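You operate a simulated robot arm through the tools that you are given. There is no shell and no other tool. Be economical: measure what you need, move in short steps, check, and stop when the job is done.

You run a simulated robot arm. Do the job below in one go: nothing can be reset, and whatever is moved stays where it is left.

TASK
Brush the cold griddle plate with oil from the blue tin, then lid the tin again.
Fine: use the yellow brush and put it back.
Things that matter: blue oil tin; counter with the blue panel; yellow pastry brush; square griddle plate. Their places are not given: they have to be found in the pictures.

It is judged by the outcome, as a careful person would: the job done as asked, and still so three seconds after it is handed in. It fails if anything else is knocked over, pushed out of place, dropped, spilled or broken. A push-on lid holds only when it is set on centred and level and pressed home; a screw cap is set on level and turned clockwise until tight.

THE ROBOT
A 7-joint arm with a two-finger parallel gripper, fixed in place. Base frame: the origin is at the foot of the arm, x ahead of it, y to its left, z up. Lengths are in mm, angles in degrees, forces in N, time in s.
With the tool pointing down near the work surface it reaches from about 300 to 700 mm from the base axis. Its first joint turns from -66.0 to 66.0 degrees. Payload 1.57 kg.
The tool frame sits at the grasp point between the pads (the TCP): z along the fingers, y along the line on which they close. The tips reach 30 mm beyond it. Largest opening 110 mm; finger width 24, thickness 12; the body of the gripper, 48 by 112 mm, starts 78 mm behind the TCP.
Orientation is that of the tool frame in the base frame, as a unit quaternion [x, y, z, w]. With the fingers straight down and closing along the base's y, the tool's x points along the base's -x, its y along +y and its z along -z.

THE INTERFACE
- The arm moves only by the tool nudge_tool. Its argument "targets" is a list of rows, each an object of numbers (a shift or turn left out is 0, a gripper value left out holds the last): "tx", "ty", "tz": the shift along the tool's x, y, z in units of 40 mm (1.0 is 40 mm); "wx", "wy", "wz": the turn, a rotation vector about the tool's x, y, z in units of 5 degrees (1.0 is 5 degrees); "grip": the opening, from 0 (shut) to 1 (fully open). In form: [{"tx": .., "ty": .., "tz": .., "wx": .., "wy": .., "wz": .., "grip": ..}, ...]. A call has 1 to 8 rows; each row shifts and turns the commanded pose from where the row before left it, along the tool's axes as they then stand. A call with a number of a shift or a turn outside -1 to 1 is refused whole. Each row takes 0.2 s and may step no farther than 50 mm and 8.6 degrees from the row before; otherwise, or with a gripper value out of range, the whole call is refused. A pose out of reach is approached as far as the arm can. The call stops where the force on the tool passes 40 N (or 10 N more than at its start, if that is more) or the arm is blocked; 0.2 s more then pass. The fingers move at their own pace (about 108 mm/s each) and stop on an object; they squeeze with about 39 N. The grip force told is the motor's: it shows also when the fingers shut on nothing. Time passes only in rows, and 0.2 s behind the last, so rows that do not move let the fingers close. The reply holds the time, the measured pose of the TCP, the force on the tool along the base axes, the opening and the grip force, in the units named above and with some noise.
- Cameras (640 x 400 px; columns grow to the right, rows downward): "scene" is fixed at [169.2, -411.7, 1390]; the picture's right is [0.59, -0.80, 0.00], its down [-0.63, -0.47, -0.62] and it looks along [0.50, 0.37, -0.79] (base axes); focal length 305 px, centre (320, 200). "wrist" rides on the gripper at [70, 16, -141] in the tool frame; the picture's right is [-0.23, 0.97, 0.00], its down [-0.86, -0.20, -0.48] and it looks along [-0.47, -0.11, 0.88] (tool axes); focal length 222 px, centre (320, 200).
- grab_frame(camera): a new picture of that camera. It takes no simulated time.
- pixel_to_xyz(camera, pixels): for up to 12 pixels [column, row] of the newest picture of that camera ("zoom" is the newest enlarged one), the place [x, y, z] in the base frame of the surface seen there, good to about 3 mm, but the place of the scene camera against the robot may be out by one fixed shift of up to 12 mm in any direction. It takes no simulated time.
- close_up(camera, box): a new picture of the part [left, top, right, bottom] of that camera's present view, enlarged. It takes no simulated time.
- close_job(): hands the job in; it is judged then, once.

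Keep the steps short. Do not move on a guess: measure, check each grasp and each placing, and mend mistakes. In all there are 80 turns and 46 pictures (those below and enlarged ones count). Leave the gripper open and the arm clear of the work at the hand-in unless told otherwise, and finish with a single line.

The tools are called after ">>>" by a JSON object that holds its "op" and its "data". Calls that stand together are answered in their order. nudge_tool: Moves the arm, as the interface text tells. Its arguments: {"type":"object","properties":{"targets":{"type":"array"}},"required":["targets"]} The other tools are called the same way: grab_frame (camera) takes a picture; pixel_to_xyz (camera, pixels) gives the place of the surface under pixels of a picture; close_up (camera, box) takes an enlarged picture of a part of a camera's view; close_job () hands the job in.

At the start:

```text
time: 0.0
tool_pos: [355.0, -27.8, 1103.6]
orientation: [0.0, 1.0, 0.0, 0.0]
wrist_force: [-0.3, -0.7, -0.4]
finger_gap: 109.9
grasp_force: 0.0
```

scene: 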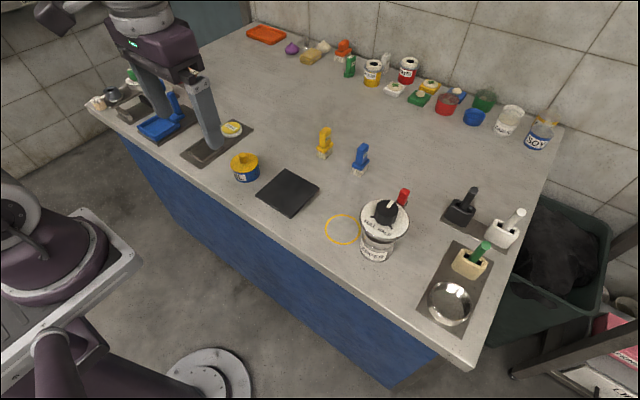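
wrist: 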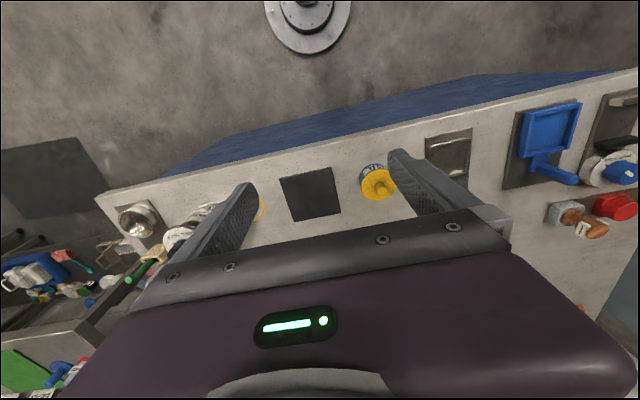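

I see a blue tin with a yellow top near (245,168), a dark plate near (288,192), and a yellow item near (325,143) that may be the brush. I'll enlarge both areas.

>>> {"op": "close_up", "data": {"camera": "scene", "box": [210, 120, 330, 220]}}

>>> {"op": "close_up", "data": {"camera": "scene", "box": [300, 115, 390, 185]}}

```text
4.00 times, centred on (270, 170) of scene
```

zoom: 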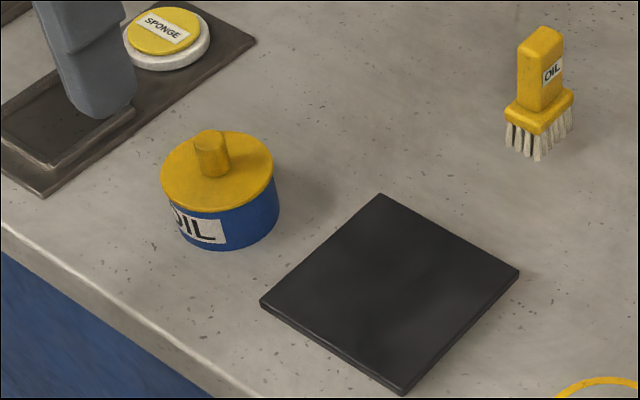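

```text
5.71 times, centred on (345, 150) of scene
```

zoom: 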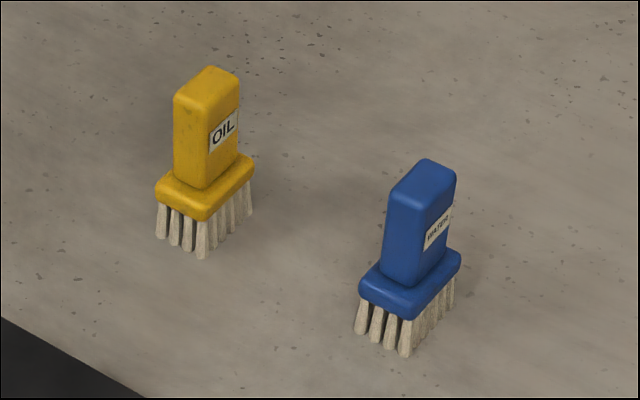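

The tin's lid has a central knob. The yellow brush, labelled OIL, stands on its bristles. I'll measure the brush in the zoom picture, and the tin and plate in the scene picture.

>>> {"op": "pixel_to_xyz", "data": {"camera": "zoom", "pixels": [[208, 78], [178, 97], [207, 108], [237, 84], [212, 68], [160, 192], [203, 212], [251, 165], [190, 140], [202, 256], [160, 237], [300, 230]]}}

>>> {"op": "pixel_to_xyz", "data": {"camera": "scene", "pixels": [[249, 154], [249, 161], [241, 155], [235, 166], [259, 164], [245, 173], [288, 192], [305, 169], [339, 188], [310, 217], [276, 195], [342, 214]]}}

>>> {"op": "close_up", "data": {"camera": "wrist", "box": [240, 130, 480, 280]}}

```text
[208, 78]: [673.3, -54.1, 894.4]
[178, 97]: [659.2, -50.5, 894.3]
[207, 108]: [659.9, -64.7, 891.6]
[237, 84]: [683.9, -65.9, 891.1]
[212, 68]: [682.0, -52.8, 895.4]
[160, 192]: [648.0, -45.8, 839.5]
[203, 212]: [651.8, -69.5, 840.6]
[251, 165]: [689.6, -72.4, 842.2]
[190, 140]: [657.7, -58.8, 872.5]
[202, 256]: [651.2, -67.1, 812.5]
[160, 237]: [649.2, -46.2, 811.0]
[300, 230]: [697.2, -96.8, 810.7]
```

```text
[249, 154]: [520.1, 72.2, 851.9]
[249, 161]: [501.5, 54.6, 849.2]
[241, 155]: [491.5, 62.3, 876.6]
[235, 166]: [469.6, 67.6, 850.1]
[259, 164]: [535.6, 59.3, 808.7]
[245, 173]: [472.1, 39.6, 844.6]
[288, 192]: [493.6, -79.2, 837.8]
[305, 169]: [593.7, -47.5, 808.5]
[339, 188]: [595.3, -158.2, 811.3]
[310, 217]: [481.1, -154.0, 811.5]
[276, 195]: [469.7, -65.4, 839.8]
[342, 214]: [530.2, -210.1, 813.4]
```

```text
2.67 times, centred on (360, 205) of wrist
```

zoom: 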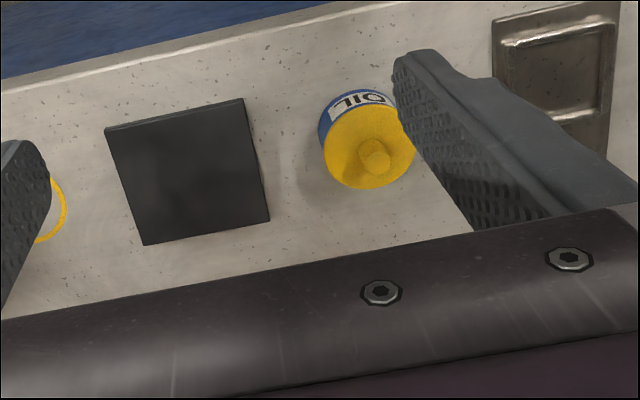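

The counter reads about 811 in the scene camera, so that camera looks about 10 mm too high. I'll measure the same things through the wrist camera, which has no such shift.

>>> {"op": "pixel_to_xyz", "data": {"camera": "zoom", "pixels": [[108, 130], [241, 100], [268, 220], [144, 243], [190, 175], [290, 230], [290, 130], [375, 155], [330, 160], [368, 185], [365, 112], [120, 170]]}}

>>> {"op": "close_up", "data": {"camera": "scene", "box": [240, 160, 340, 225]}}

```text
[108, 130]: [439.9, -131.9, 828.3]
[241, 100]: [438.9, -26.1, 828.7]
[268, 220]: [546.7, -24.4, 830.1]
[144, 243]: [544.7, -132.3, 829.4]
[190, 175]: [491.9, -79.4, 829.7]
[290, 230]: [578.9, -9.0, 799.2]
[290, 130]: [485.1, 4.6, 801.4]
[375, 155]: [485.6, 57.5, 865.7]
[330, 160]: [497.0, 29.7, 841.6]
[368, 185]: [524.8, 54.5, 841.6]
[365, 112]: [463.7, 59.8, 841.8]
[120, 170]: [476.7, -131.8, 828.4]
```

```text
6.15 times, centred on (290, 192) of scene
```

zoom: 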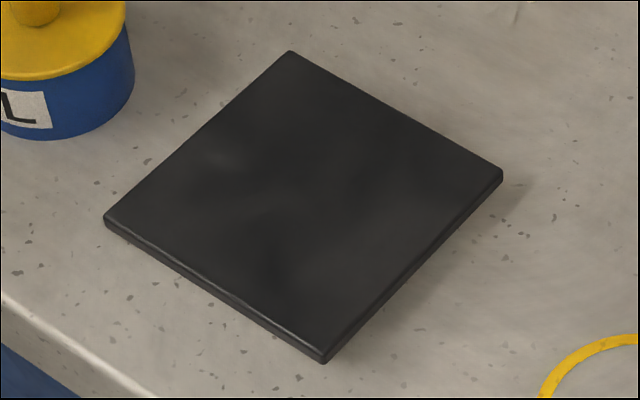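

Wrist readings:
- **Plate:** top at z≈829, x 440–547, y −132 to −24.
- **Lid:** rim at z≈842, centred near (494,58).
- **Knob:** top at z≈866.

The brush handle is narrow along y, so the current tool orientation suits it. I'll move nearer, over the tin, and look at it more closely.

>>> {"op": "nudge_tool", "data": {"targets": [{"tx": -0.41, "ty": 0.54, "tz": 0.65, "grip": 1}, {"tx": -0.41, "ty": 0.54, "tz": 0.65}, {"tx": -0.41, "ty": 0.54, "tz": 0.65}, {"tx": -0.41, "ty": 0.54, "tz": 0.65}]}}

>>> {"op": "grab_frame", "data": {"camera": "wrist"}}

```text
time: 1.0
tool_pos: [419.0, 58.7, 998.1]
orientation: [0.001, 1.0, 0.0, -0.001]
wrist_force: [0.7, -0.1, 0.1]
finger_gap: 110.0
grasp_force: 0.0
```

```text
39 pictures are left
```

wrist: 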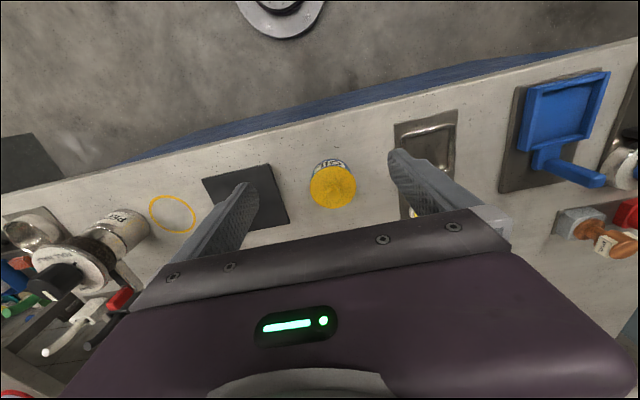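

The lid is clear at (333,185). I'll enlarge it so I can find the rim and knob.

>>> {"op": "close_up", "data": {"camera": "wrist", "box": [285, 145, 381, 205]}}

```text
6.67 times, centred on (333, 175) of wrist
```

zoom: 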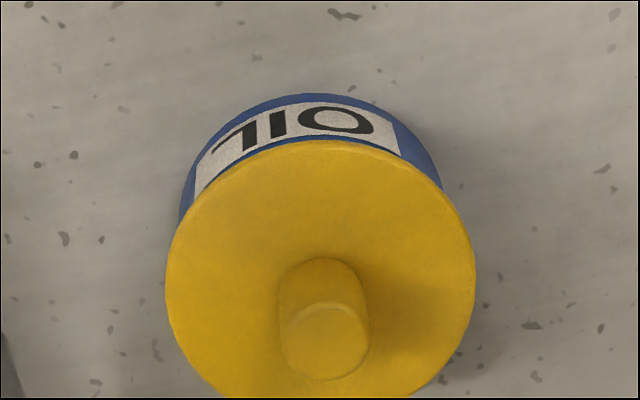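

>>> {"op": "pixel_to_xyz", "data": {"camera": "zoom", "pixels": [[172, 260], [470, 260], [300, 147], [180, 340], [465, 330], [326, 342], [292, 342], [362, 342], [326, 310], [326, 374], [320, 200], [318, 272]]}}

```text
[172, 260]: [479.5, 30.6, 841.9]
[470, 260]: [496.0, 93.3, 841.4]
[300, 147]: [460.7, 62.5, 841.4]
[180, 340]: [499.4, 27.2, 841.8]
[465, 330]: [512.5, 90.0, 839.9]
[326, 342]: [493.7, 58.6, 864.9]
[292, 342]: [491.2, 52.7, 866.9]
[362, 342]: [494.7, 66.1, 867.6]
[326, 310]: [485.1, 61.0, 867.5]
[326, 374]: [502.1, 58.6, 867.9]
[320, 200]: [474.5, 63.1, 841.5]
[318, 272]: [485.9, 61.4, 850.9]
```

Knob centre is about (493.5,59.7), 17 mm across, with its top at z≈867. I'll go down to z≈878, which puts the fingertips at about 848.

>>> {"op": "nudge_tool", "data": {"targets": [{"tx": -0.9, "ty": 0.025, "grip": 0.5}, {"tx": -0.965}, {"tz": 1}, {"tz": 1}, {"tz": 0.7}]}}

>>> {"op": "close_up", "data": {"camera": "scene", "box": [195, 110, 315, 200]}}

```text
time: 2.2
tool_pos: [494.3, 59.1, 891.2]
orientation: [0.0, 1.0, 0.0, 0.0]
wrist_force: [-0.2, -0.6, 0.1]
finger_gap: 55.1
grasp_force: 0.1
```

```text
4.44 times, centred on (255, 155) of scene
```

zoom: 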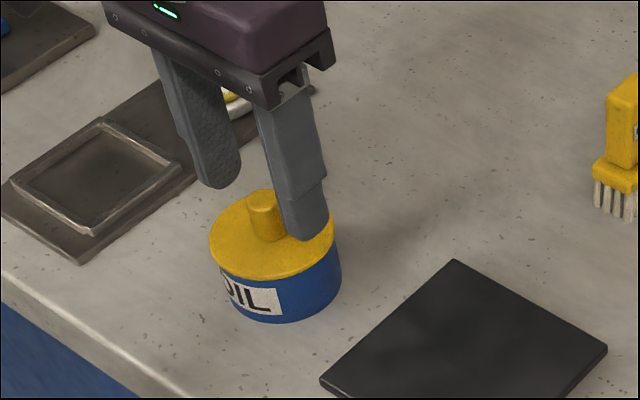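

The fingers straddle the knob. Next I lower 15 mm and close.

>>> {"op": "nudge_tool", "data": {"targets": [{"tz": 0.37}, {"grip": 0}, {}, {}]}}

```text
time: 3.2
tool_pos: [495.4, 60.2, 875.7]
orientation: [0.0, 1.0, 0.0, 0.0]
wrist_force: [0.4, 2.5, -0.8]
finger_gap: 14.8
grasp_force: 30.6
```

The knob is held with a gap of 14.8. I'll lift gently and watch the force.

>>> {"op": "nudge_tool", "data": {"targets": [{"tz": -0.1}, {"tz": -0.15}, {"tz": -0.25}]}}

>>> {"op": "close_up", "data": {"camera": "scene", "box": [195, 110, 315, 200]}}

```text
time: 4.0
tool_pos: [494.8, 57.5, 896.7]
orientation: [0.0, 1.0, 0.0, 0.0]
wrist_force: [0.1, -0.5, 0.2]
finger_gap: 14.7
grasp_force: 31.0
```

```text
4.44 times, centred on (255, 155) of scene
```

zoom: 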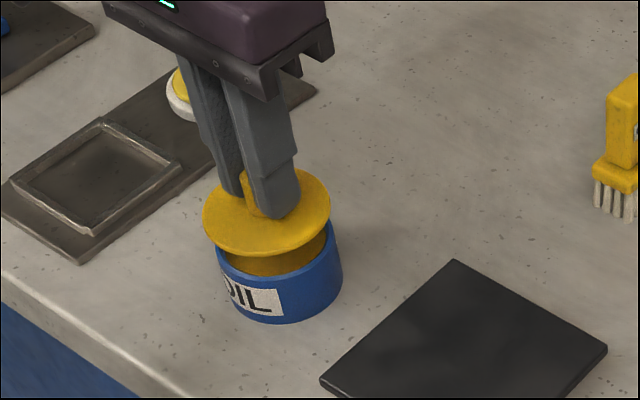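

The lid came off cleanly and the tin stayed put. I'll carry the lid to clear counter near (600,60).

>>> {"op": "nudge_tool", "data": {"targets": [{"tz": -1}, {"tx": -1}, {"tx": -1}, {"tx": -0.65}, {"tz": 1}, {"tz": 0.9}, {}]}}

>>> {"op": "grab_frame", "data": {"camera": "scene"}}

```text
time: 5.6
tool_pos: [600.0, 59.0, 860.7]
orientation: [0.0, 1.0, 0.0, 0.0]
wrist_force: [-0.2, -0.7, 0.9]
finger_gap: 14.8
grasp_force: 30.5
```

```text
35 pictures are left
```

scene: 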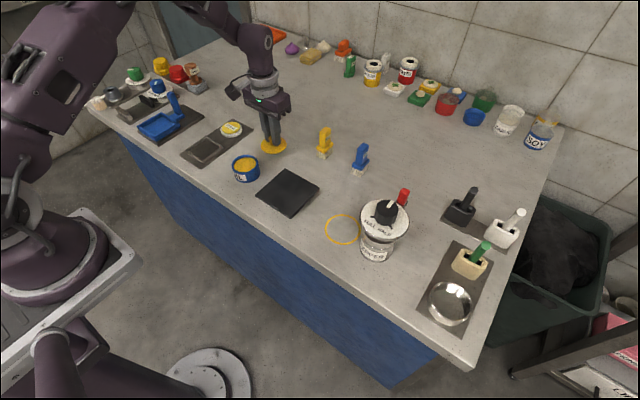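

Nothing is near the lid. I'll lower it in small steps until it touches.

>>> {"op": "nudge_tool", "data": {"targets": [{"tz": 0.2}, {"tz": 0.1}, {"tz": 0.1}, {"tz": 0.08}, {"tz": 0.08}]}}

```text
time: 6.8
tool_pos: [602.3, 60.1, 839.5]
orientation: [0.0, 1.0, 0.001, 0.001]
wrist_force: [-8.7, -1.0, 34.0]
finger_gap: 14.9
grasp_force: 30.9
```

The lid is on the counter: 34 N of contact at z≈839.5. I'll ease the press, open, and rise.

>>> {"op": "nudge_tool", "data": {"targets": [{"tz": -0.06}, {"grip": 0.4}, {}, {"tz": -0.8}, {"tz": -1}, {"tz": -0.9}]}}

>>> {"op": "close_up", "data": {"camera": "scene", "box": [220, 110, 340, 200]}}

>>> {"op": "grab_frame", "data": {"camera": "wrist"}}

```text
time: 8.2
tool_pos: [600.8, 59.2, 948.9]
orientation: [0.001, 1.0, 0.0, 0.0]
wrist_force: [-0.4, -0.4, -0.3]
finger_gap: 44.2
grasp_force: 0.2
```

```text
4.44 times, centred on (280, 155) of scene
```

zoom: 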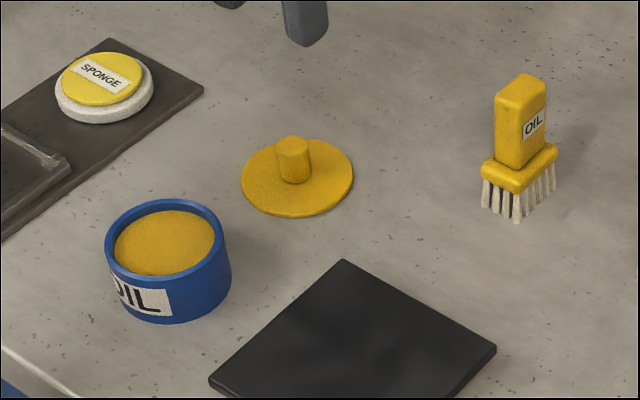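

```text
33 pictures are left
```

wrist: 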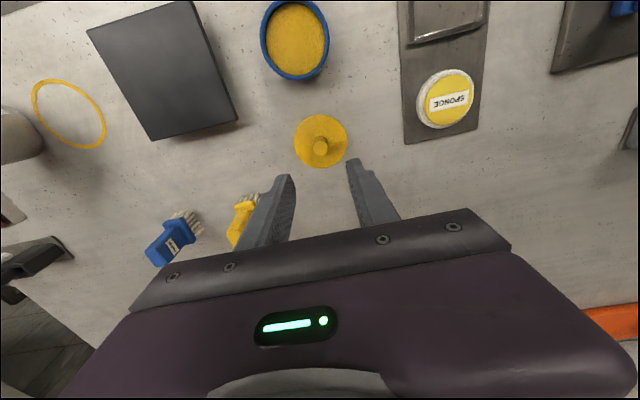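

The lid lies flat. I'll measure the oil level, tin rim and lid in this wrist picture before moving on.

>>> {"op": "pixel_to_xyz", "data": {"camera": "wrist", "pixels": [[295, 40], [290, 20], [263, 38], [327, 38], [297, 78], [295, 60], [320, 146], [296, 138], [346, 138], [321, 116], [320, 166], [246, 205]]}}

>>> {"op": "nudge_tool", "data": {"targets": [{"tx": 0.8, "ty": -0.9}, {"tx": 0.6, "ty": -1}, {"ty": -1}]}}

>>> {"op": "close_up", "data": {"camera": "wrist", "box": [240, 110, 400, 210]}}

```text
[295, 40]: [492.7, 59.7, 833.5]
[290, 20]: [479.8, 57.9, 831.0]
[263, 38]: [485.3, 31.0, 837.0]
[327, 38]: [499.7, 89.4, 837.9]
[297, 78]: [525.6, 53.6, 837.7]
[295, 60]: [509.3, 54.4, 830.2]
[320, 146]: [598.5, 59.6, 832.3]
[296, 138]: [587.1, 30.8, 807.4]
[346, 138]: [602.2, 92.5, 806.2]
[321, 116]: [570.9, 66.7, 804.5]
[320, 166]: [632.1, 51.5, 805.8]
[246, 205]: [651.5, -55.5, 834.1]
```

```text
time: 9.0
tool_pos: [544.6, -57.9, 949.2]
orientation: [0.0, 1.0, 0.0, 0.0]
wrist_force: [0.1, 0.2, 0.3]
finger_gap: 44.0
grasp_force: 0.1
```

```text
4.00 times, centred on (320, 160) of wrist
```

zoom: 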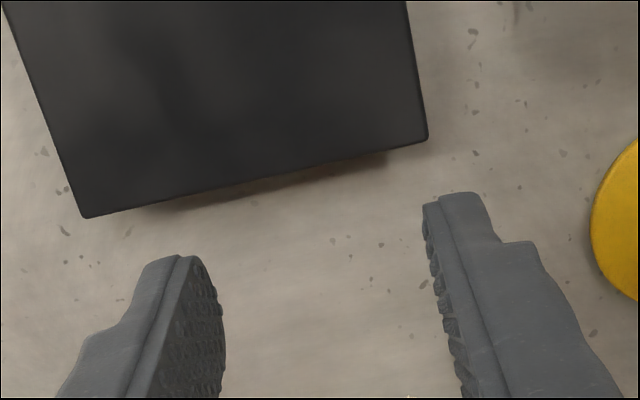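

The oil surface is at z≈832 and the tin rim at z≈838, centred at (493.5,59). The brush is hidden behind the palm. I'll measure it against the lid and plate in one fixed-camera picture.

>>> {"op": "close_up", "data": {"camera": "scene", "box": [250, 110, 370, 185]}}

```text
5.33 times, centred on (310, 148) of scene
```

zoom: 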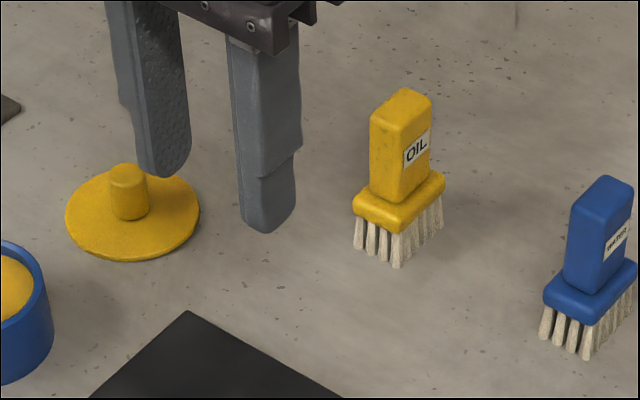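

>>> {"op": "pixel_to_xyz", "data": {"camera": "zoom", "pixels": [[127, 172], [116, 178], [138, 178], [189, 314], [72, 212], [196, 210], [130, 255], [374, 120], [404, 100], [428, 103], [402, 131], [358, 208]]}}

```text
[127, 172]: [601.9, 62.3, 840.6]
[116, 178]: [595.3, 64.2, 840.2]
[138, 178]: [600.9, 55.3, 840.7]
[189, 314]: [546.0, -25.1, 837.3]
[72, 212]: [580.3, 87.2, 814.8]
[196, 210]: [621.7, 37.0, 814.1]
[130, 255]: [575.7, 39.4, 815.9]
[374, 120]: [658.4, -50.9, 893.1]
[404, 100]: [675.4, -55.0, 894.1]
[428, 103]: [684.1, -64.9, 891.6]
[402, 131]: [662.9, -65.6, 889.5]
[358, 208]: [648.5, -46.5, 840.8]
```

The fixed camera reads about 8 mm high in z and is nearly right in x and y. That gives:
- **Handle centre:** about (670.5,−58.5).
- **Handle top:** z≈883.
- **Block top:** z≈831.

I'll move over the brush at a safe height and check the alignment.

>>> {"op": "nudge_tool", "data": {"targets": [{"tx": -0.8}, {"tx": -0.8}, {"tx": -0.8}, {"tx": -0.75, "ty": -0.015}, {"tz": 0.4}]}}

>>> {"op": "close_up", "data": {"camera": "wrist", "box": [240, 110, 400, 210]}}

>>> {"op": "close_up", "data": {"camera": "scene", "box": [265, 90, 385, 165]}}

```text
time: 10.2
tool_pos: [671.3, -57.3, 931.3]
orientation: [0.0, 1.0, 0.0, -0.001]
wrist_force: [0.2, -0.5, -0.2]
finger_gap: 44.1
grasp_force: 0.0
```

```text
4.00 times, centred on (320, 160) of wrist
```

zoom: 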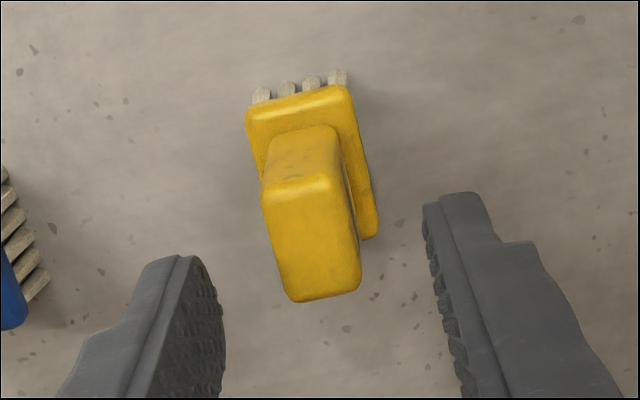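

```text
5.33 times, centred on (325, 128) of scene
```

zoom: 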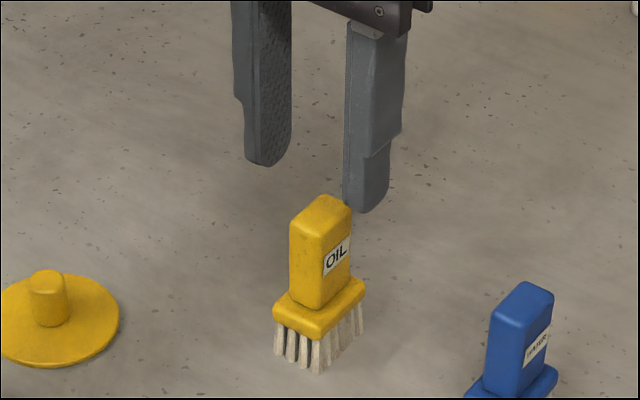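

The wrist camera sees the handle well. I'll take the wrist close-up again so I can measure in it.

>>> {"op": "close_up", "data": {"camera": "wrist", "box": [280, 110, 360, 190]}}

```text
5.00 times, centred on (320, 150) of wrist
```

zoom: 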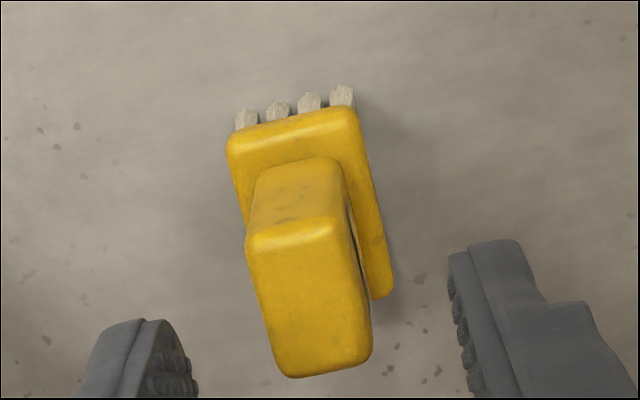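

>>> {"op": "pixel_to_xyz", "data": {"camera": "zoom", "pixels": [[252, 250], [334, 235], [272, 365], [366, 350], [308, 300], [235, 155], [352, 130], [385, 285], [295, 128], [290, 215], [248, 118], [343, 95]]}}

```text
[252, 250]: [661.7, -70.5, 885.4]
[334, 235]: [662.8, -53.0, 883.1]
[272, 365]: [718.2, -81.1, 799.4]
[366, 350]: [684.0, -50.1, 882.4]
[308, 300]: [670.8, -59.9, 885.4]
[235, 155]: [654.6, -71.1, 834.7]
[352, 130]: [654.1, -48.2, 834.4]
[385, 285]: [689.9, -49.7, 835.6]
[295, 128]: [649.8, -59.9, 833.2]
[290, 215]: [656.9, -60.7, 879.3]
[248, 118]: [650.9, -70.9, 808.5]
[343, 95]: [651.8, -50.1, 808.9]
```

Brush centre is about (671,−60), with block top z≈835 and handle top z≈885. I'll shift 2 mm in −y, go down to z≈869, and grasp.

>>> {"op": "nudge_tool", "data": {"targets": [{"ty": -0.05, "tz": 0.75}, {"tz": 0.8}, {}, {"grip": 0}, {}, {}]}}

```text
time: 11.6
tool_pos: [671.6, -59.5, 868.8]
orientation: [0.0, 1.0, 0.0, 0.0]
wrist_force: [-0.7, -0.3, -0.6]
finger_gap: 18.2
grasp_force: 32.5
```

The handle is held with a gap of 18.2. I'll lift it and carry it to above the tin.

>>> {"op": "nudge_tool", "data": {"targets": [{"tz": -0.75}, {"tz": -0.75}, {"tz": -0.75}, {"tx": 0.89, "ty": 0.593}, {"tx": 0.89, "ty": 0.593}, {"tx": 0.89, "ty": 0.593}, {"tx": 0.89, "ty": 0.593}, {"tx": 0.89, "ty": 0.593}]}}

>>> {"op": "nudge_tool", "data": {"targets": [{"tz": 0.6}, {}]}}

>>> {"op": "close_up", "data": {"camera": "scene", "box": [195, 110, 315, 200]}}

>>> {"op": "close_up", "data": {"camera": "wrist", "box": [280, 110, 360, 190]}}

```text
time: 13.4
tool_pos: [493.6, 59.5, 960.1]
orientation: [0.0, 1.0, 0.0, 0.0]
wrist_force: [0.2, -0.3, -0.4]
finger_gap: 18.3
grasp_force: 33.2
```

```text
time: 14.0
tool_pos: [493.5, 58.5, 936.7]
orientation: [0.0, 1.0, 0.0, -0.001]
wrist_force: [-0.3, -0.6, -0.7]
finger_gap: 18.1
grasp_force: 32.7
```

```text
4.44 times, centred on (255, 155) of scene
```

zoom: 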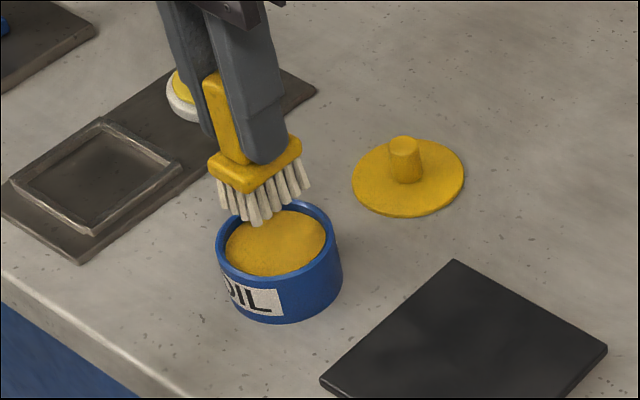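

```text
5.00 times, centred on (320, 150) of wrist
```

zoom: 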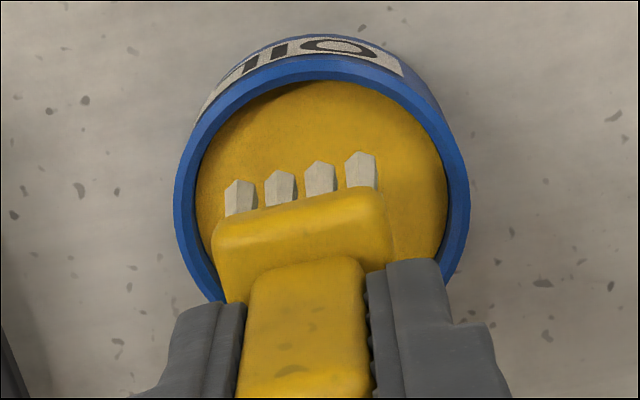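

The brush hangs centred over the oil. I'll dip about 12 mm into it, lowering 47 mm in small steps.

>>> {"op": "nudge_tool", "data": {"targets": [{"tz": 0.4}, {"tz": 0.4}, {"tz": 0.25}, {"tz": 0.12}, {}]}}

>>> {"op": "close_up", "data": {"camera": "scene", "box": [195, 110, 315, 200]}}

```text
time: 15.0
tool_pos: [493.9, 58.9, 892.7]
orientation: [0.0, 1.0, 0.001, 0.003]
wrist_force: [-4.9, -0.2, 17.2]
finger_gap: 18.3
grasp_force: 32.4
stopped in row 4: the force on the tool passed its limit (the readings are from after the stop); the commanded pose is now the measured one
```

```text
4.44 times, centred on (255, 155) of scene
```

zoom: 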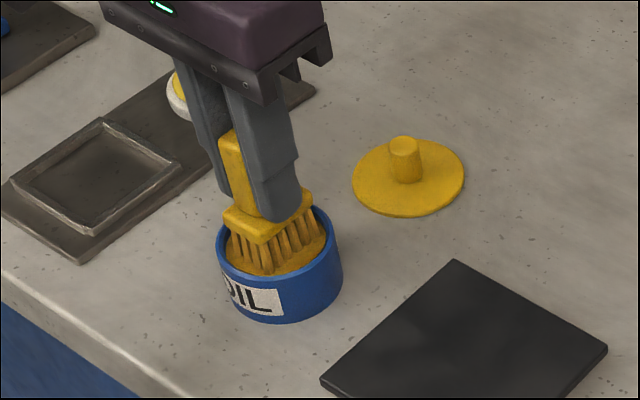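

The bristles have turned oil-coloured, so they are loaded. They met something solid at z≈824. I'll lift, let the brush drain over the tin, and check it hasn't slipped.

>>> {"op": "nudge_tool", "data": {"targets": [{"tz": -0.25}, {"tz": -0.25}, {"tz": -0.25}, {}, {}, {"tz": -0.4}, {}, {}]}}

>>> {"op": "close_up", "data": {"camera": "wrist", "box": [280, 110, 360, 190]}}

```text
time: 16.8
tool_pos: [494.0, 59.8, 939.5]
orientation: [0.0, 1.0, 0.002, 0.003]
wrist_force: [0.1, 0.5, -0.5]
finger_gap: 18.3
grasp_force: 32.6
```

```text
5.00 times, centred on (320, 150) of wrist
```

zoom: 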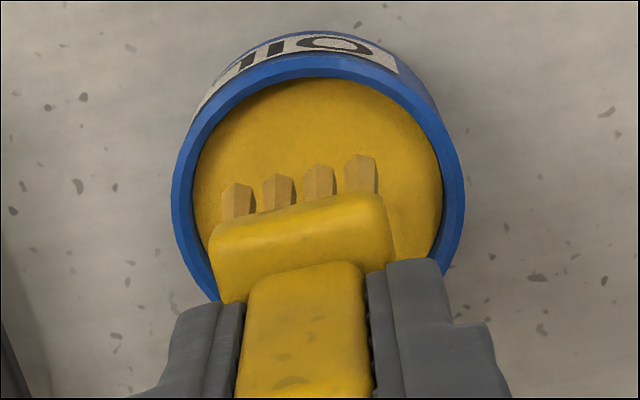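

>>> {"op": "pixel_to_xyz", "data": {"camera": "zoom", "pixels": [[235, 190], [362, 165], [230, 240], [375, 215], [300, 230], [178, 200], [455, 180], [300, 72]]}}

```text
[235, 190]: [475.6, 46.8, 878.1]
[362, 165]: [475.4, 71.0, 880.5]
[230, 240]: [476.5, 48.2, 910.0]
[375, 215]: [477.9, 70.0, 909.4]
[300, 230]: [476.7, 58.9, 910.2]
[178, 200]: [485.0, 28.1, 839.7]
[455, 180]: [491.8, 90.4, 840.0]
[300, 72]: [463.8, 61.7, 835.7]
```

The brush may have slipped a few mm, so I'll find the plate height by touch. I'll carry the brush across to plate corner (462,−38) and stop just above it.

>>> {"op": "nudge_tool", "data": {"targets": [{"tx": 0.267, "ty": -0.815}, {"tx": 0.267, "ty": -0.815}, {"tx": 0.267, "ty": -0.815}, {"tz": 0.5}, {"tz": 0.3}, {}]}}

>>> {"op": "close_up", "data": {"camera": "scene", "box": [215, 130, 345, 225]}}

```text
time: 18.2
tool_pos: [462.6, -37.6, 906.5]
orientation: [0.001, 1.0, 0.0, 0.003]
wrist_force: [-0.5, 0.3, 0.0]
finger_gap: 18.5
grasp_force: 32.8
```

```text
4.21 times, centred on (280, 178) of scene
```

zoom: 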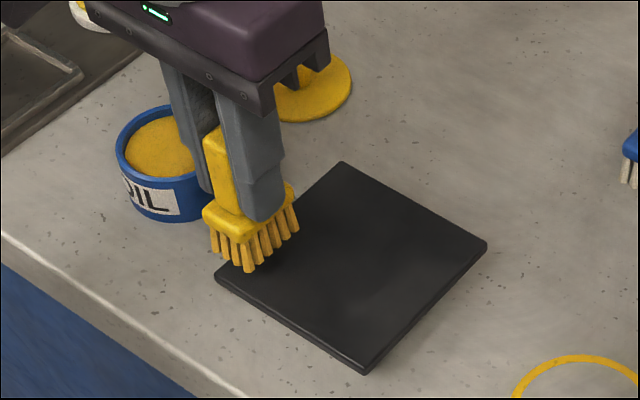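

The brush is over the corner, inside the edges. I'll lower in small steps to feel for contact.

>>> {"op": "nudge_tool", "data": {"targets": [{"tz": 0.12}, {"tz": 0.06}, {}]}}

>>> {"op": "nudge_tool", "data": {"targets": [{"tz": 0.04}, {}]}}

```text
time: 19.0
tool_pos: [462.1, -38.5, 898.3]
orientation: [0.0, 1.0, 0.001, 0.002]
wrist_force: [0.1, -0.2, 0.0]
finger_gap: 18.1
grasp_force: 32.9
```

```text
time: 19.6
tool_pos: [463.0, -37.7, 898.4]
orientation: [0.0, 1.0, 0.0, 0.003]
wrist_force: [-0.6, 0.8, -0.2]
finger_gap: 18.1
grasp_force: 32.8
```

No contact yet. I'll go lower, 1.2 mm at a time.

>>> {"op": "nudge_tool", "data": {"targets": [{"tz": 0.03}, {"tz": 0.03}, {}]}}

>>> {"op": "nudge_tool", "data": {"targets": [{"tz": 0.03}, {}]}}

```text
time: 20.4
tool_pos: [463.1, -38.8, 895.8]
orientation: [0.0, 1.0, 0.001, 0.002]
wrist_force: [0.0, -0.4, -0.5]
finger_gap: 18.5
grasp_force: 32.8
```

```text
time: 21.0
tool_pos: [461.5, -38.6, 894.8]
orientation: [0.0, 1.0, 0.0, 0.003]
wrist_force: [0.5, 0.2, -0.6]
finger_gap: 18.3
grasp_force: 32.6
```

>>> {"op": "nudge_tool", "data": {"targets": [{"tz": 0.03}, {}]}}

>>> {"op": "close_up", "data": {"camera": "scene", "box": [240, 160, 320, 220]}}

```text
time: 21.6
tool_pos: [462.0, -38.9, 894.1]
orientation: [0.0, 1.0, 0.001, 0.003]
wrist_force: [-0.3, -0.7, -1.4]
finger_gap: 18.3
grasp_force: 33.2
```

```text
6.67 times, centred on (280, 190) of scene
```

zoom: 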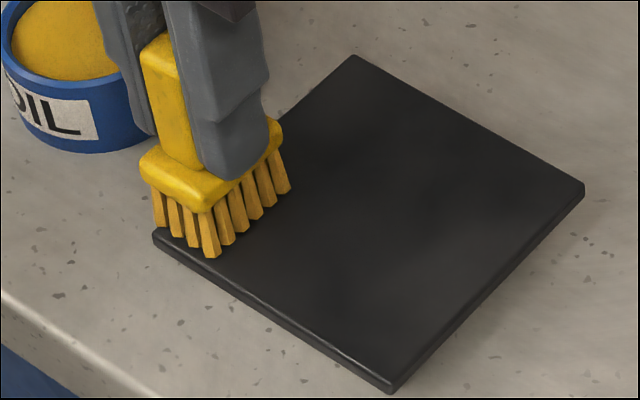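

The bristles look almost on the plate. I'll lower two more small steps.

>>> {"op": "nudge_tool", "data": {"targets": [{"tz": 0.03}, {}, {"tz": 0.02}, {}]}}

```text
time: 22.6
tool_pos: [461.7, -37.4, 891.6]
orientation: [0.0, 1.0, 0.001, 0.003]
wrist_force: [-4.9, 0.5, 24.2]
finger_gap: 18.3
grasp_force: 32.7
```

The brush is in contact, but 24 N is too heavy. I'll ease up 0.7 mm.

>>> {"op": "nudge_tool", "data": {"targets": [{"tz": -0.018}, {}]}}

```text
time: 23.2
tool_pos: [463.2, -38.5, 893.2]
orientation: [0.0, 1.0, 0.002, 0.003]
wrist_force: [0.2, 0.7, 7.7]
finger_gap: 18.3
grasp_force: 33.1
```

The press is now a light 7.7 N. I'll stroke along −y to the far edge, about 80 mm.

>>> {"op": "nudge_tool", "data": {"targets": [{"ty": -0.4}, {"ty": -0.4}, {"ty": -0.4}, {"ty": -0.4}, {"ty": -0.4}, {}]}}

>>> {"op": "close_up", "data": {"camera": "scene", "box": [230, 145, 350, 225]}}

```text
time: 24.6
tool_pos: [463.2, -118.7, 892.5]
orientation: [0.0, 1.0, 0.002, 0.003]
wrist_force: [-0.2, -0.5, -1.5]
finger_gap: 18.5
grasp_force: 32.8
```

```text
5.00 times, centred on (290, 185) of scene
```

zoom: 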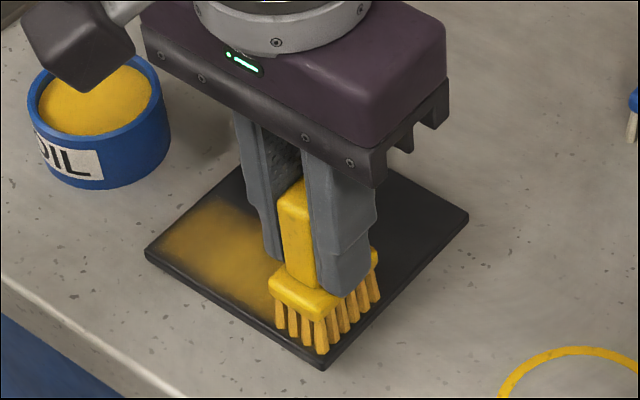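

Oil is going on. I'll press 0.5 mm more, shift 31 mm in +x along this edge, and stroke back along +y.

>>> {"op": "nudge_tool", "data": {"targets": [{"tz": 0.012}, {"tx": -0.4}, {"tx": -0.38}, {"ty": 0.4}, {"ty": 0.4}, {"ty": 0.4}, {"ty": 0.4}, {"ty": 0.4}]}}

>>> {"op": "close_up", "data": {"camera": "scene", "box": [230, 145, 350, 225]}}

```text
time: 26.4
tool_pos: [494.0, -39.3, 891.9]
orientation: [0.0, 1.0, 0.0, 0.003]
wrist_force: [0.9, -3.7, 10.7]
finger_gap: 18.3
grasp_force: 32.7
```

```text
5.00 times, centred on (290, 185) of scene
```

zoom: 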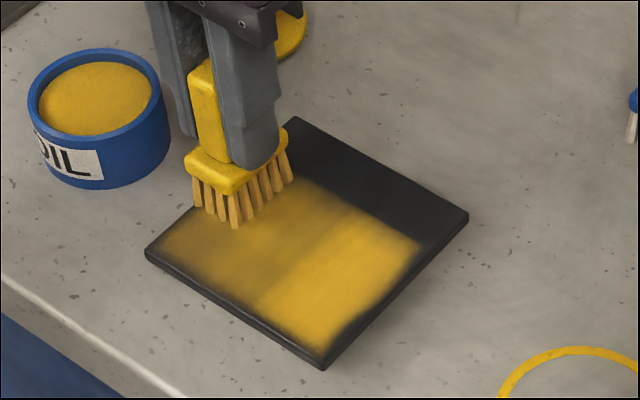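

Good coverage. For the third strip I'll shift 31 mm in +x and stroke along −y.

>>> {"op": "nudge_tool", "data": {"targets": [{"tx": -0.4}, {"tx": -0.38}, {"ty": -0.4}, {"ty": -0.4}, {"ty": -0.4}, {"ty": -0.4}, {"ty": -0.4}]}}

>>> {"op": "close_up", "data": {"camera": "scene", "box": [230, 145, 350, 225]}}

```text
time: 28.0
tool_pos: [527.1, -119.3, 891.9]
orientation: [0.0, 1.0, 0.001, 0.004]
wrist_force: [0.2, 3.4, 10.3]
finger_gap: 18.4
grasp_force: 32.5
```

```text
5.00 times, centred on (290, 185) of scene
```

zoom: 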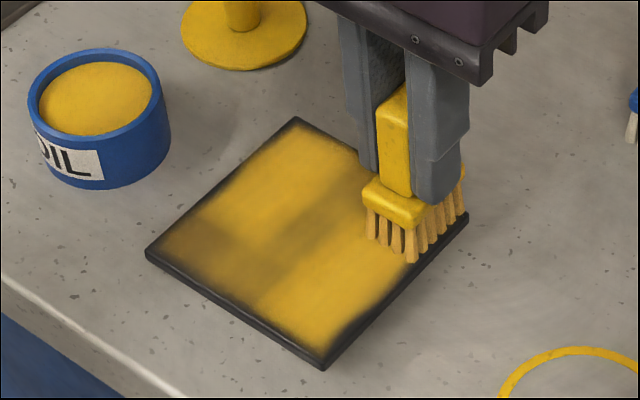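

Nearly all covered, with thin bands near x≈462 and x≈510. I'll make a second light pass over both.

>>> {"op": "nudge_tool", "data": {"targets": [{"tx": 0.55}, {"tx": 0.55}, {"tx": 0.52}, {"ty": 0.4}, {"ty": 0.4}, {"ty": 0.4}, {"ty": 0.4}, {"ty": 0.42}]}}

>>> {"op": "nudge_tool", "data": {"targets": [{"tx": -0.6}, {"tx": -0.6}, {"ty": -0.4}, {"ty": -0.4}, {"ty": -0.4}, {"ty": -0.4}, {"ty": -0.4}]}}

>>> {"op": "nudge_tool", "data": {"targets": [{"tz": -0.5}, {"tz": -0.8}, {"tz": -0.5}]}}

>>> {"op": "close_up", "data": {"camera": "scene", "box": [230, 145, 350, 225]}}

```text
time: 28.8
tool_pos: [462.7, -116.9, 891.6]
orientation: [0.0, 1.0, 0.0, 0.006]
wrist_force: [-2.2, 0.8, 10.6]
finger_gap: 17.9
grasp_force: 32.7
stopped in row 4: the force on the tool passed its limit (the readings are from after the stop); the commanded pose is now the measured one
```

```text
time: 30.4
tool_pos: [511.4, -195.5, 892.0]
orientation: [0.0, 1.0, -0.001, 0.007]
wrist_force: [0.0, -0.2, -1.0]
finger_gap: 18.1
grasp_force: 32.8
```

```text
time: 31.2
tool_pos: [511.3, -195.1, 965.6]
orientation: [0.001, 1.0, -0.001, 0.007]
wrist_force: [-0.1, -0.8, -0.8]
finger_gap: 18.3
grasp_force: 32.4
```

```text
5.00 times, centred on (290, 185) of scene
```

zoom: 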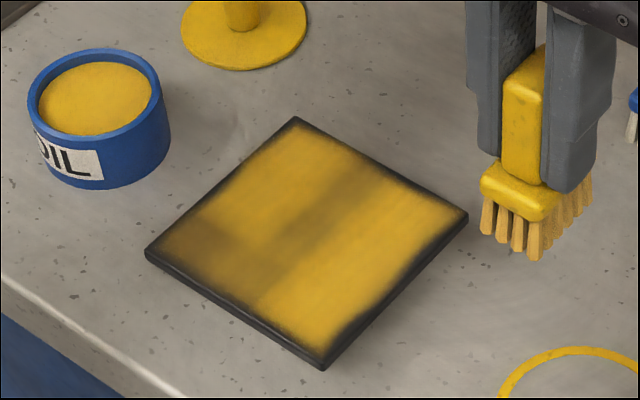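

My mistake: the first pass stopped on force, and I had already queued the next one, so the brush ran off past the plate in the air to y≈−195. I'll check the whole scene for anything touched or dripped on.

>>> {"op": "grab_frame", "data": {"camera": "scene"}}

>>> {"op": "close_up", "data": {"camera": "scene", "box": [310, 140, 430, 270]}}

```text
17 pictures are left
```

scene: 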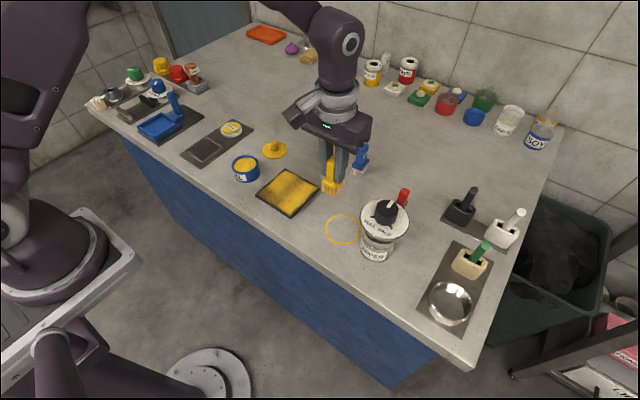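

```text
3.08 times, centred on (370, 205) of scene
```

zoom: 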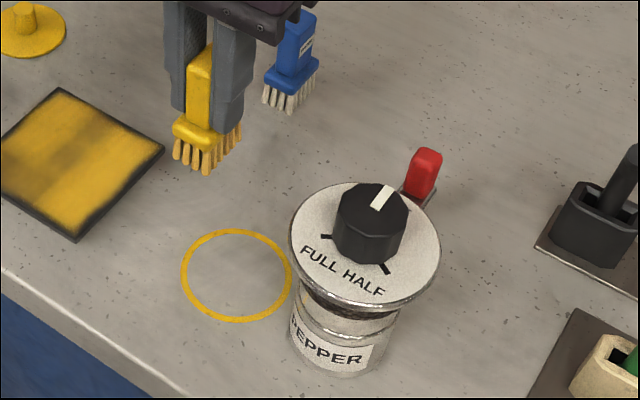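

Nothing was touched: the blue brush, shaker and plate are in place and the counter is clean. I'll go back above the plate at (463,−39) and take out the slight 0.5° tilt.

>>> {"op": "nudge_tool", "data": {"targets": [{"tx": 0.3, "ty": 0.975}, {"tx": 0.3, "ty": 0.975}, {"tx": 0.3, "ty": 0.975}, {"tx": 0.3, "ty": 0.975}, {"wy": 0.1, "tz": 0.8}, {"tz": 0.8}, {"tz": 0.1}, {}]}}

```text
time: 33.0
tool_pos: [462.2, -37.9, 894.1]
orientation: [0.0, 1.0, -0.001, 0.002]
wrist_force: [-1.1, 1.0, -0.9]
finger_gap: 18.5
grasp_force: 33.2
```

I'm at z≈894 and just above contact, so I'll lower slightly.

>>> {"op": "nudge_tool", "data": {"targets": [{"tz": 0.03}, {}]}}

```text
time: 33.6
tool_pos: [463.0, -39.1, 893.0]
orientation: [0.0, 1.0, -0.001, 0.002]
wrist_force: [0.2, 0.3, -0.3]
finger_gap: 18.0
grasp_force: 33.0
```

>>> {"op": "nudge_tool", "data": {"targets": [{"tz": 0.03}, {}]}}

```text
time: 34.2
tool_pos: [462.1, -39.8, 892.9]
orientation: [0.0, 1.0, 0.0, 0.001]
wrist_force: [-0.1, -0.3, -0.1]
finger_gap: 18.4
grasp_force: 33.2
```

>>> {"op": "nudge_tool", "data": {"targets": [{"tz": 0.025}, {}]}}

```text
time: 34.8
tool_pos: [463.8, -39.6, 892.7]
orientation: [0.0, 1.0, -0.001, 0.002]
wrist_force: [-1.9, -1.0, 4.7]
finger_gap: 18.4
grasp_force: 32.5
```

Light contact at 4.7 N. I'll stroke this strip again.

>>> {"op": "nudge_tool", "data": {"targets": [{"ty": -0.4}, {"ty": -0.4}, {"ty": -0.4}, {"ty": -0.4}, {"ty": -0.4}]}}

```text
time: 36.0
tool_pos: [462.2, -120.6, 892.7]
orientation: [0.0, 1.0, -0.001, 0.001]
wrist_force: [0.1, -0.6, 1.6]
finger_gap: 18.3
grasp_force: 32.7
```

The stroke ran in full. Next I shift 48 mm in +x to the other thin band and stroke back along +y.

>>> {"op": "nudge_tool", "data": {"targets": [{"tx": -0.6}, {"tx": -0.6}, {"ty": 0.4}, {"ty": 0.4}, {"ty": 0.4}, {"ty": 0.4}, {"ty": 0.4}]}}

```text
time: 37.6
tool_pos: [510.9, -40.4, 891.8]
orientation: [0.0, 1.0, -0.002, 0.001]
wrist_force: [-0.3, -2.0, 6.6]
finger_gap: 18.4
grasp_force: 33.0
```

Done in full. I'll lift and look.

>>> {"op": "nudge_tool", "data": {"targets": [{"tz": -0.5}, {"tz": -0.9}, {"tz": -0.6, "tx": -0.6}]}}

>>> {"op": "close_up", "data": {"camera": "scene", "box": [230, 145, 350, 225]}}

```text
time: 38.4
tool_pos: [534.4, -38.0, 972.6]
orientation: [0.0, 1.0, 0.0, 0.001]
wrist_force: [0.2, -0.6, 0.0]
finger_gap: 18.4
grasp_force: 32.7
```

```text
5.00 times, centred on (290, 185) of scene
```

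zoom: 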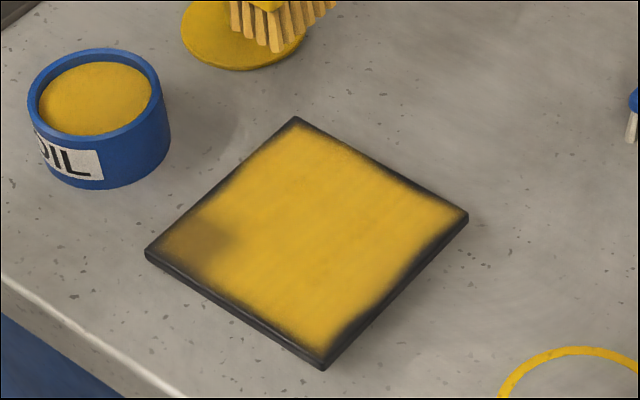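

The coat is good apart from one thin corner near (455,−40). I'll touch that up.

>>> {"op": "nudge_tool", "data": {"targets": [{"tx": 0.95}, {"tx": 0.95}, {"tz": 0.9}, {"tz": 0.9}, {"tz": 0.14}, {}]}}

```text
time: 39.8
tool_pos: [459.7, -40.7, 895.7]
orientation: [0.0, 1.0, -0.001, 0.002]
wrist_force: [0.2, -0.5, -0.2]
finger_gap: 18.6
grasp_force: 33.1
```

>>> {"op": "nudge_tool", "data": {"targets": [{"tz": 0.06}, {"tz": 0.03}, {}]}}

```text
time: 40.6
tool_pos: [460.4, -41.1, 891.9]
orientation: [0.0, 1.0, 0.0, 0.003]
wrist_force: [-4.2, 3.1, 38.1]
finger_gap: 18.4
grasp_force: 32.8
```

That press is too heavy at 38 N. I'll ease up 1 mm, then rub across the corner and lift.

>>> {"op": "nudge_tool", "data": {"targets": [{"tz": -0.028}, {}, {"ty": 0.1}, {"ty": -0.3}, {"ty": -0.3}, {"ty": -0.3}]}}

```text
time: 42.0
tool_pos: [458.4, -71.4, 892.9]
orientation: [0.0, 1.0, -0.001, 0.001]
wrist_force: [-0.8, -1.0, -0.5]
finger_gap: 18.1
grasp_force: 32.7
```

Now I lift and carry the brush back to its old spot at (671,−60).

>>> {"op": "nudge_tool", "data": {"targets": [{"tz": -0.5}, {"tz": -0.9}, {"tx": -0.885, "ty": 0.047}, {"tx": -0.885, "ty": 0.047}, {"tx": -0.885, "ty": 0.047}, {"tx": -0.885, "ty": 0.047}, {"tx": -0.885, "ty": 0.047}, {"tx": -0.885, "ty": 0.047}]}}

>>> {"op": "grab_frame", "data": {"camera": "scene"}}

```text
time: 43.8
tool_pos: [671.4, -59.1, 948.2]
orientation: [0.0, 1.0, -0.001, 0.001]
wrist_force: [0.2, 0.1, -1.1]
finger_gap: 18.1
grasp_force: 33.2
```

```text
14 pictures are left
```

scene: 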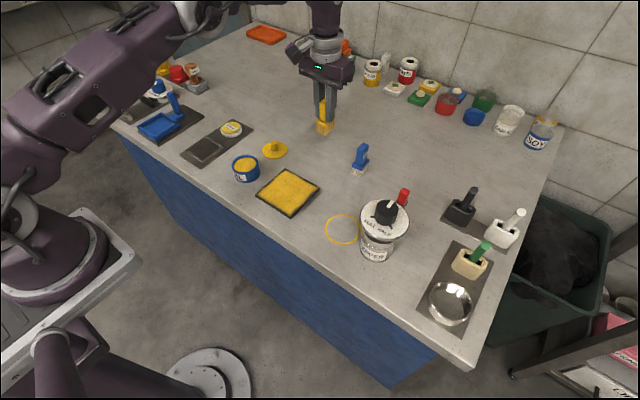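

The plate is evenly coated. I'll lower the brush towards the counter; contact should come at z≈864.

>>> {"op": "nudge_tool", "data": {"targets": [{"tz": 0.9}, {"tz": 0.8}, {"tz": 0.2}, {}]}}

>>> {"op": "nudge_tool", "data": {"targets": [{"tz": 0.06}, {"tz": 0.04}, {}]}}

```text
time: 44.8
tool_pos: [672.4, -59.1, 872.9]
orientation: [0.0, 1.0, -0.001, 0.001]
wrist_force: [0.9, 0.6, -0.8]
finger_gap: 18.4
grasp_force: 32.5
```

```text
time: 45.6
tool_pos: [671.6, -59.5, 868.2]
orientation: [0.0, 1.0, -0.001, 0.002]
wrist_force: [0.0, 0.0, -0.8]
finger_gap: 18.4
grasp_force: 33.2
```

>>> {"op": "nudge_tool", "data": {"targets": [{"tz": 0.04}, {"tz": 0.04}, {}]}}

>>> {"op": "nudge_tool", "data": {"targets": [{"tz": 0.03}, {}]}}

```text
time: 46.4
tool_pos: [673.2, -59.8, 865.3]
orientation: [0.0, 1.0, 0.0, 0.001]
wrist_force: [0.6, 1.1, -0.8]
finger_gap: 18.2
grasp_force: 33.2
```

```text
time: 47.0
tool_pos: [671.5, -58.7, 863.3]
orientation: [0.0, 1.0, -0.001, 0.001]
wrist_force: [0.1, 0.0, -0.8]
finger_gap: 18.1
grasp_force: 32.4
```

>>> {"op": "nudge_tool", "data": {"targets": [{"tz": 0.03}, {}]}}

```text
time: 47.6
tool_pos: [672.7, -59.4, 863.6]
orientation: [-0.001, 1.0, 0.0, 0.003]
wrist_force: [-3.1, 1.4, 12.1]
finger_gap: 18.4
grasp_force: 32.9
```

The bristles are on the counter at 12 N. I'll open and rise straight up.

>>> {"op": "nudge_tool", "data": {"targets": [{"tz": -0.01}, {"grip": 0.4}, {}, {"tz": -0.4}, {"tz": -0.9}, {"tz": -0.9}]}}

>>> {"op": "close_up", "data": {"camera": "scene", "box": [250, 110, 370, 185]}}

```text
time: 49.0
tool_pos: [671.0, -60.2, 950.3]
orientation: [-0.001, 1.0, -0.001, 0.002]
wrist_force: [0.4, 0.3, 0.4]
finger_gap: 43.9
grasp_force: 0.2
```

```text
5.33 times, centred on (310, 148) of scene
```

zoom: 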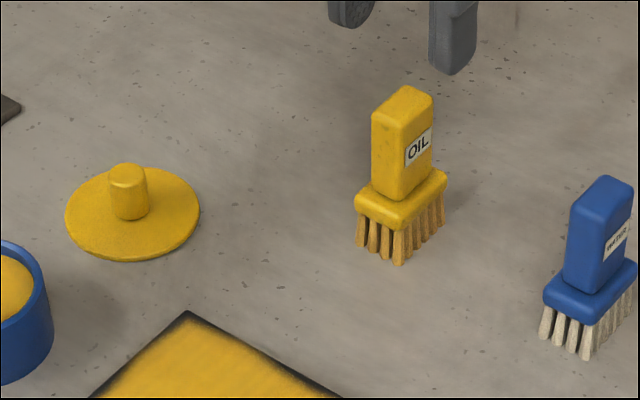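

The brush stands upright on its old spot. I'll go to above the lid and check where the knob is.

>>> {"op": "nudge_tool", "data": {"targets": [{"tx": 0.44, "ty": 0.747}, {"tx": 0.44, "ty": 0.747}, {"tx": 0.44, "ty": 0.747}, {"tx": 0.44, "ty": 0.747}, {"tz": 0.9}, {}]}}

>>> {"op": "close_up", "data": {"camera": "wrist", "box": [280, 110, 360, 190]}}

```text
time: 50.4
tool_pos: [601.7, 58.7, 916.4]
orientation: [0.0, 1.0, -0.002, 0.001]
wrist_force: [-1.1, 0.9, -0.1]
finger_gap: 44.2
grasp_force: 0.0
```

```text
5.00 times, centred on (320, 150) of wrist
```

zoom: 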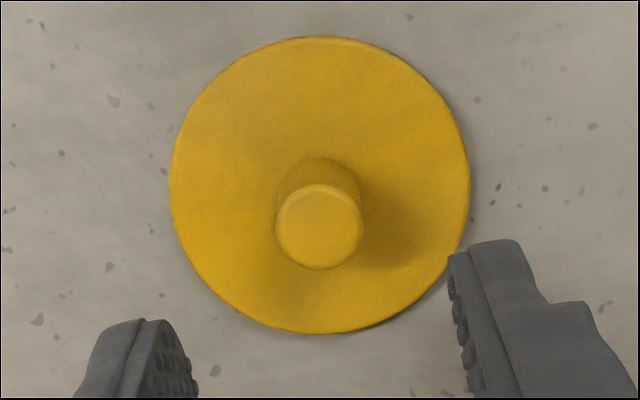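

>>> {"op": "pixel_to_xyz", "data": {"camera": "zoom", "pixels": [[320, 228], [283, 230], [358, 228], [320, 195], [318, 262], [173, 190], [466, 190], [310, 40], [325, 330], [220, 80], [420, 300], [230, 300]]}}

```text
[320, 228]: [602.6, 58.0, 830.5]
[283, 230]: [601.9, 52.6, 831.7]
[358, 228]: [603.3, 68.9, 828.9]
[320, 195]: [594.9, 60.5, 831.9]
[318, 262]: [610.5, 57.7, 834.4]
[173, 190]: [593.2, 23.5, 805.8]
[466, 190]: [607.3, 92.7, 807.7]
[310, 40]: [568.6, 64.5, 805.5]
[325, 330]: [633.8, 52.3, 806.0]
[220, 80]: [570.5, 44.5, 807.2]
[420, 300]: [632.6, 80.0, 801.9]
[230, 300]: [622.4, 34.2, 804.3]
```

The knob centre is about (602,59.5), right under the tool. I'll lower to z≈842 and grasp it.

>>> {"op": "nudge_tool", "data": {"targets": [{"tz": 0.9}, {"tz": 0.8}, {"tz": 0.16}, {"grip": 0}, {}, {}]}}

```text
time: 51.8
tool_pos: [603.6, 59.8, 841.8]
orientation: [0.0, 1.0, -0.001, 0.002]
wrist_force: [-0.1, -1.0, 1.7]
finger_gap: 15.0
grasp_force: 30.8
```

Grasped with a gap of 15.0. I'll lift, carry it over the tin, and stop about 15 mm above the seat.

>>> {"op": "nudge_tool", "data": {"targets": [{"tz": -0.4}, {"tz": -0.85}, {"tz": -0.85}, {"tx": 0.9}, {"tx": 0.9}, {"tx": 0.88}, {"tz": 0.6}, {}]}}

>>> {"op": "close_up", "data": {"camera": "wrist", "box": [280, 110, 360, 190]}}

```text
time: 53.6
tool_pos: [493.8, 60.8, 900.5]
orientation: [0.0, 1.0, -0.001, 0.001]
wrist_force: [-0.2, -0.5, -0.3]
finger_gap: 14.7
grasp_force: 31.0
```

```text
5.00 times, centred on (320, 150) of wrist
```

zoom: 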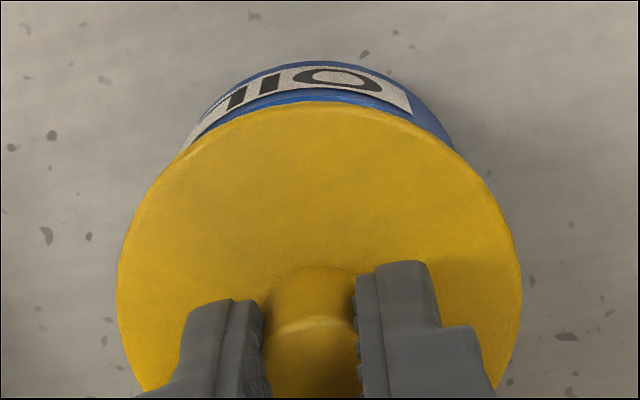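

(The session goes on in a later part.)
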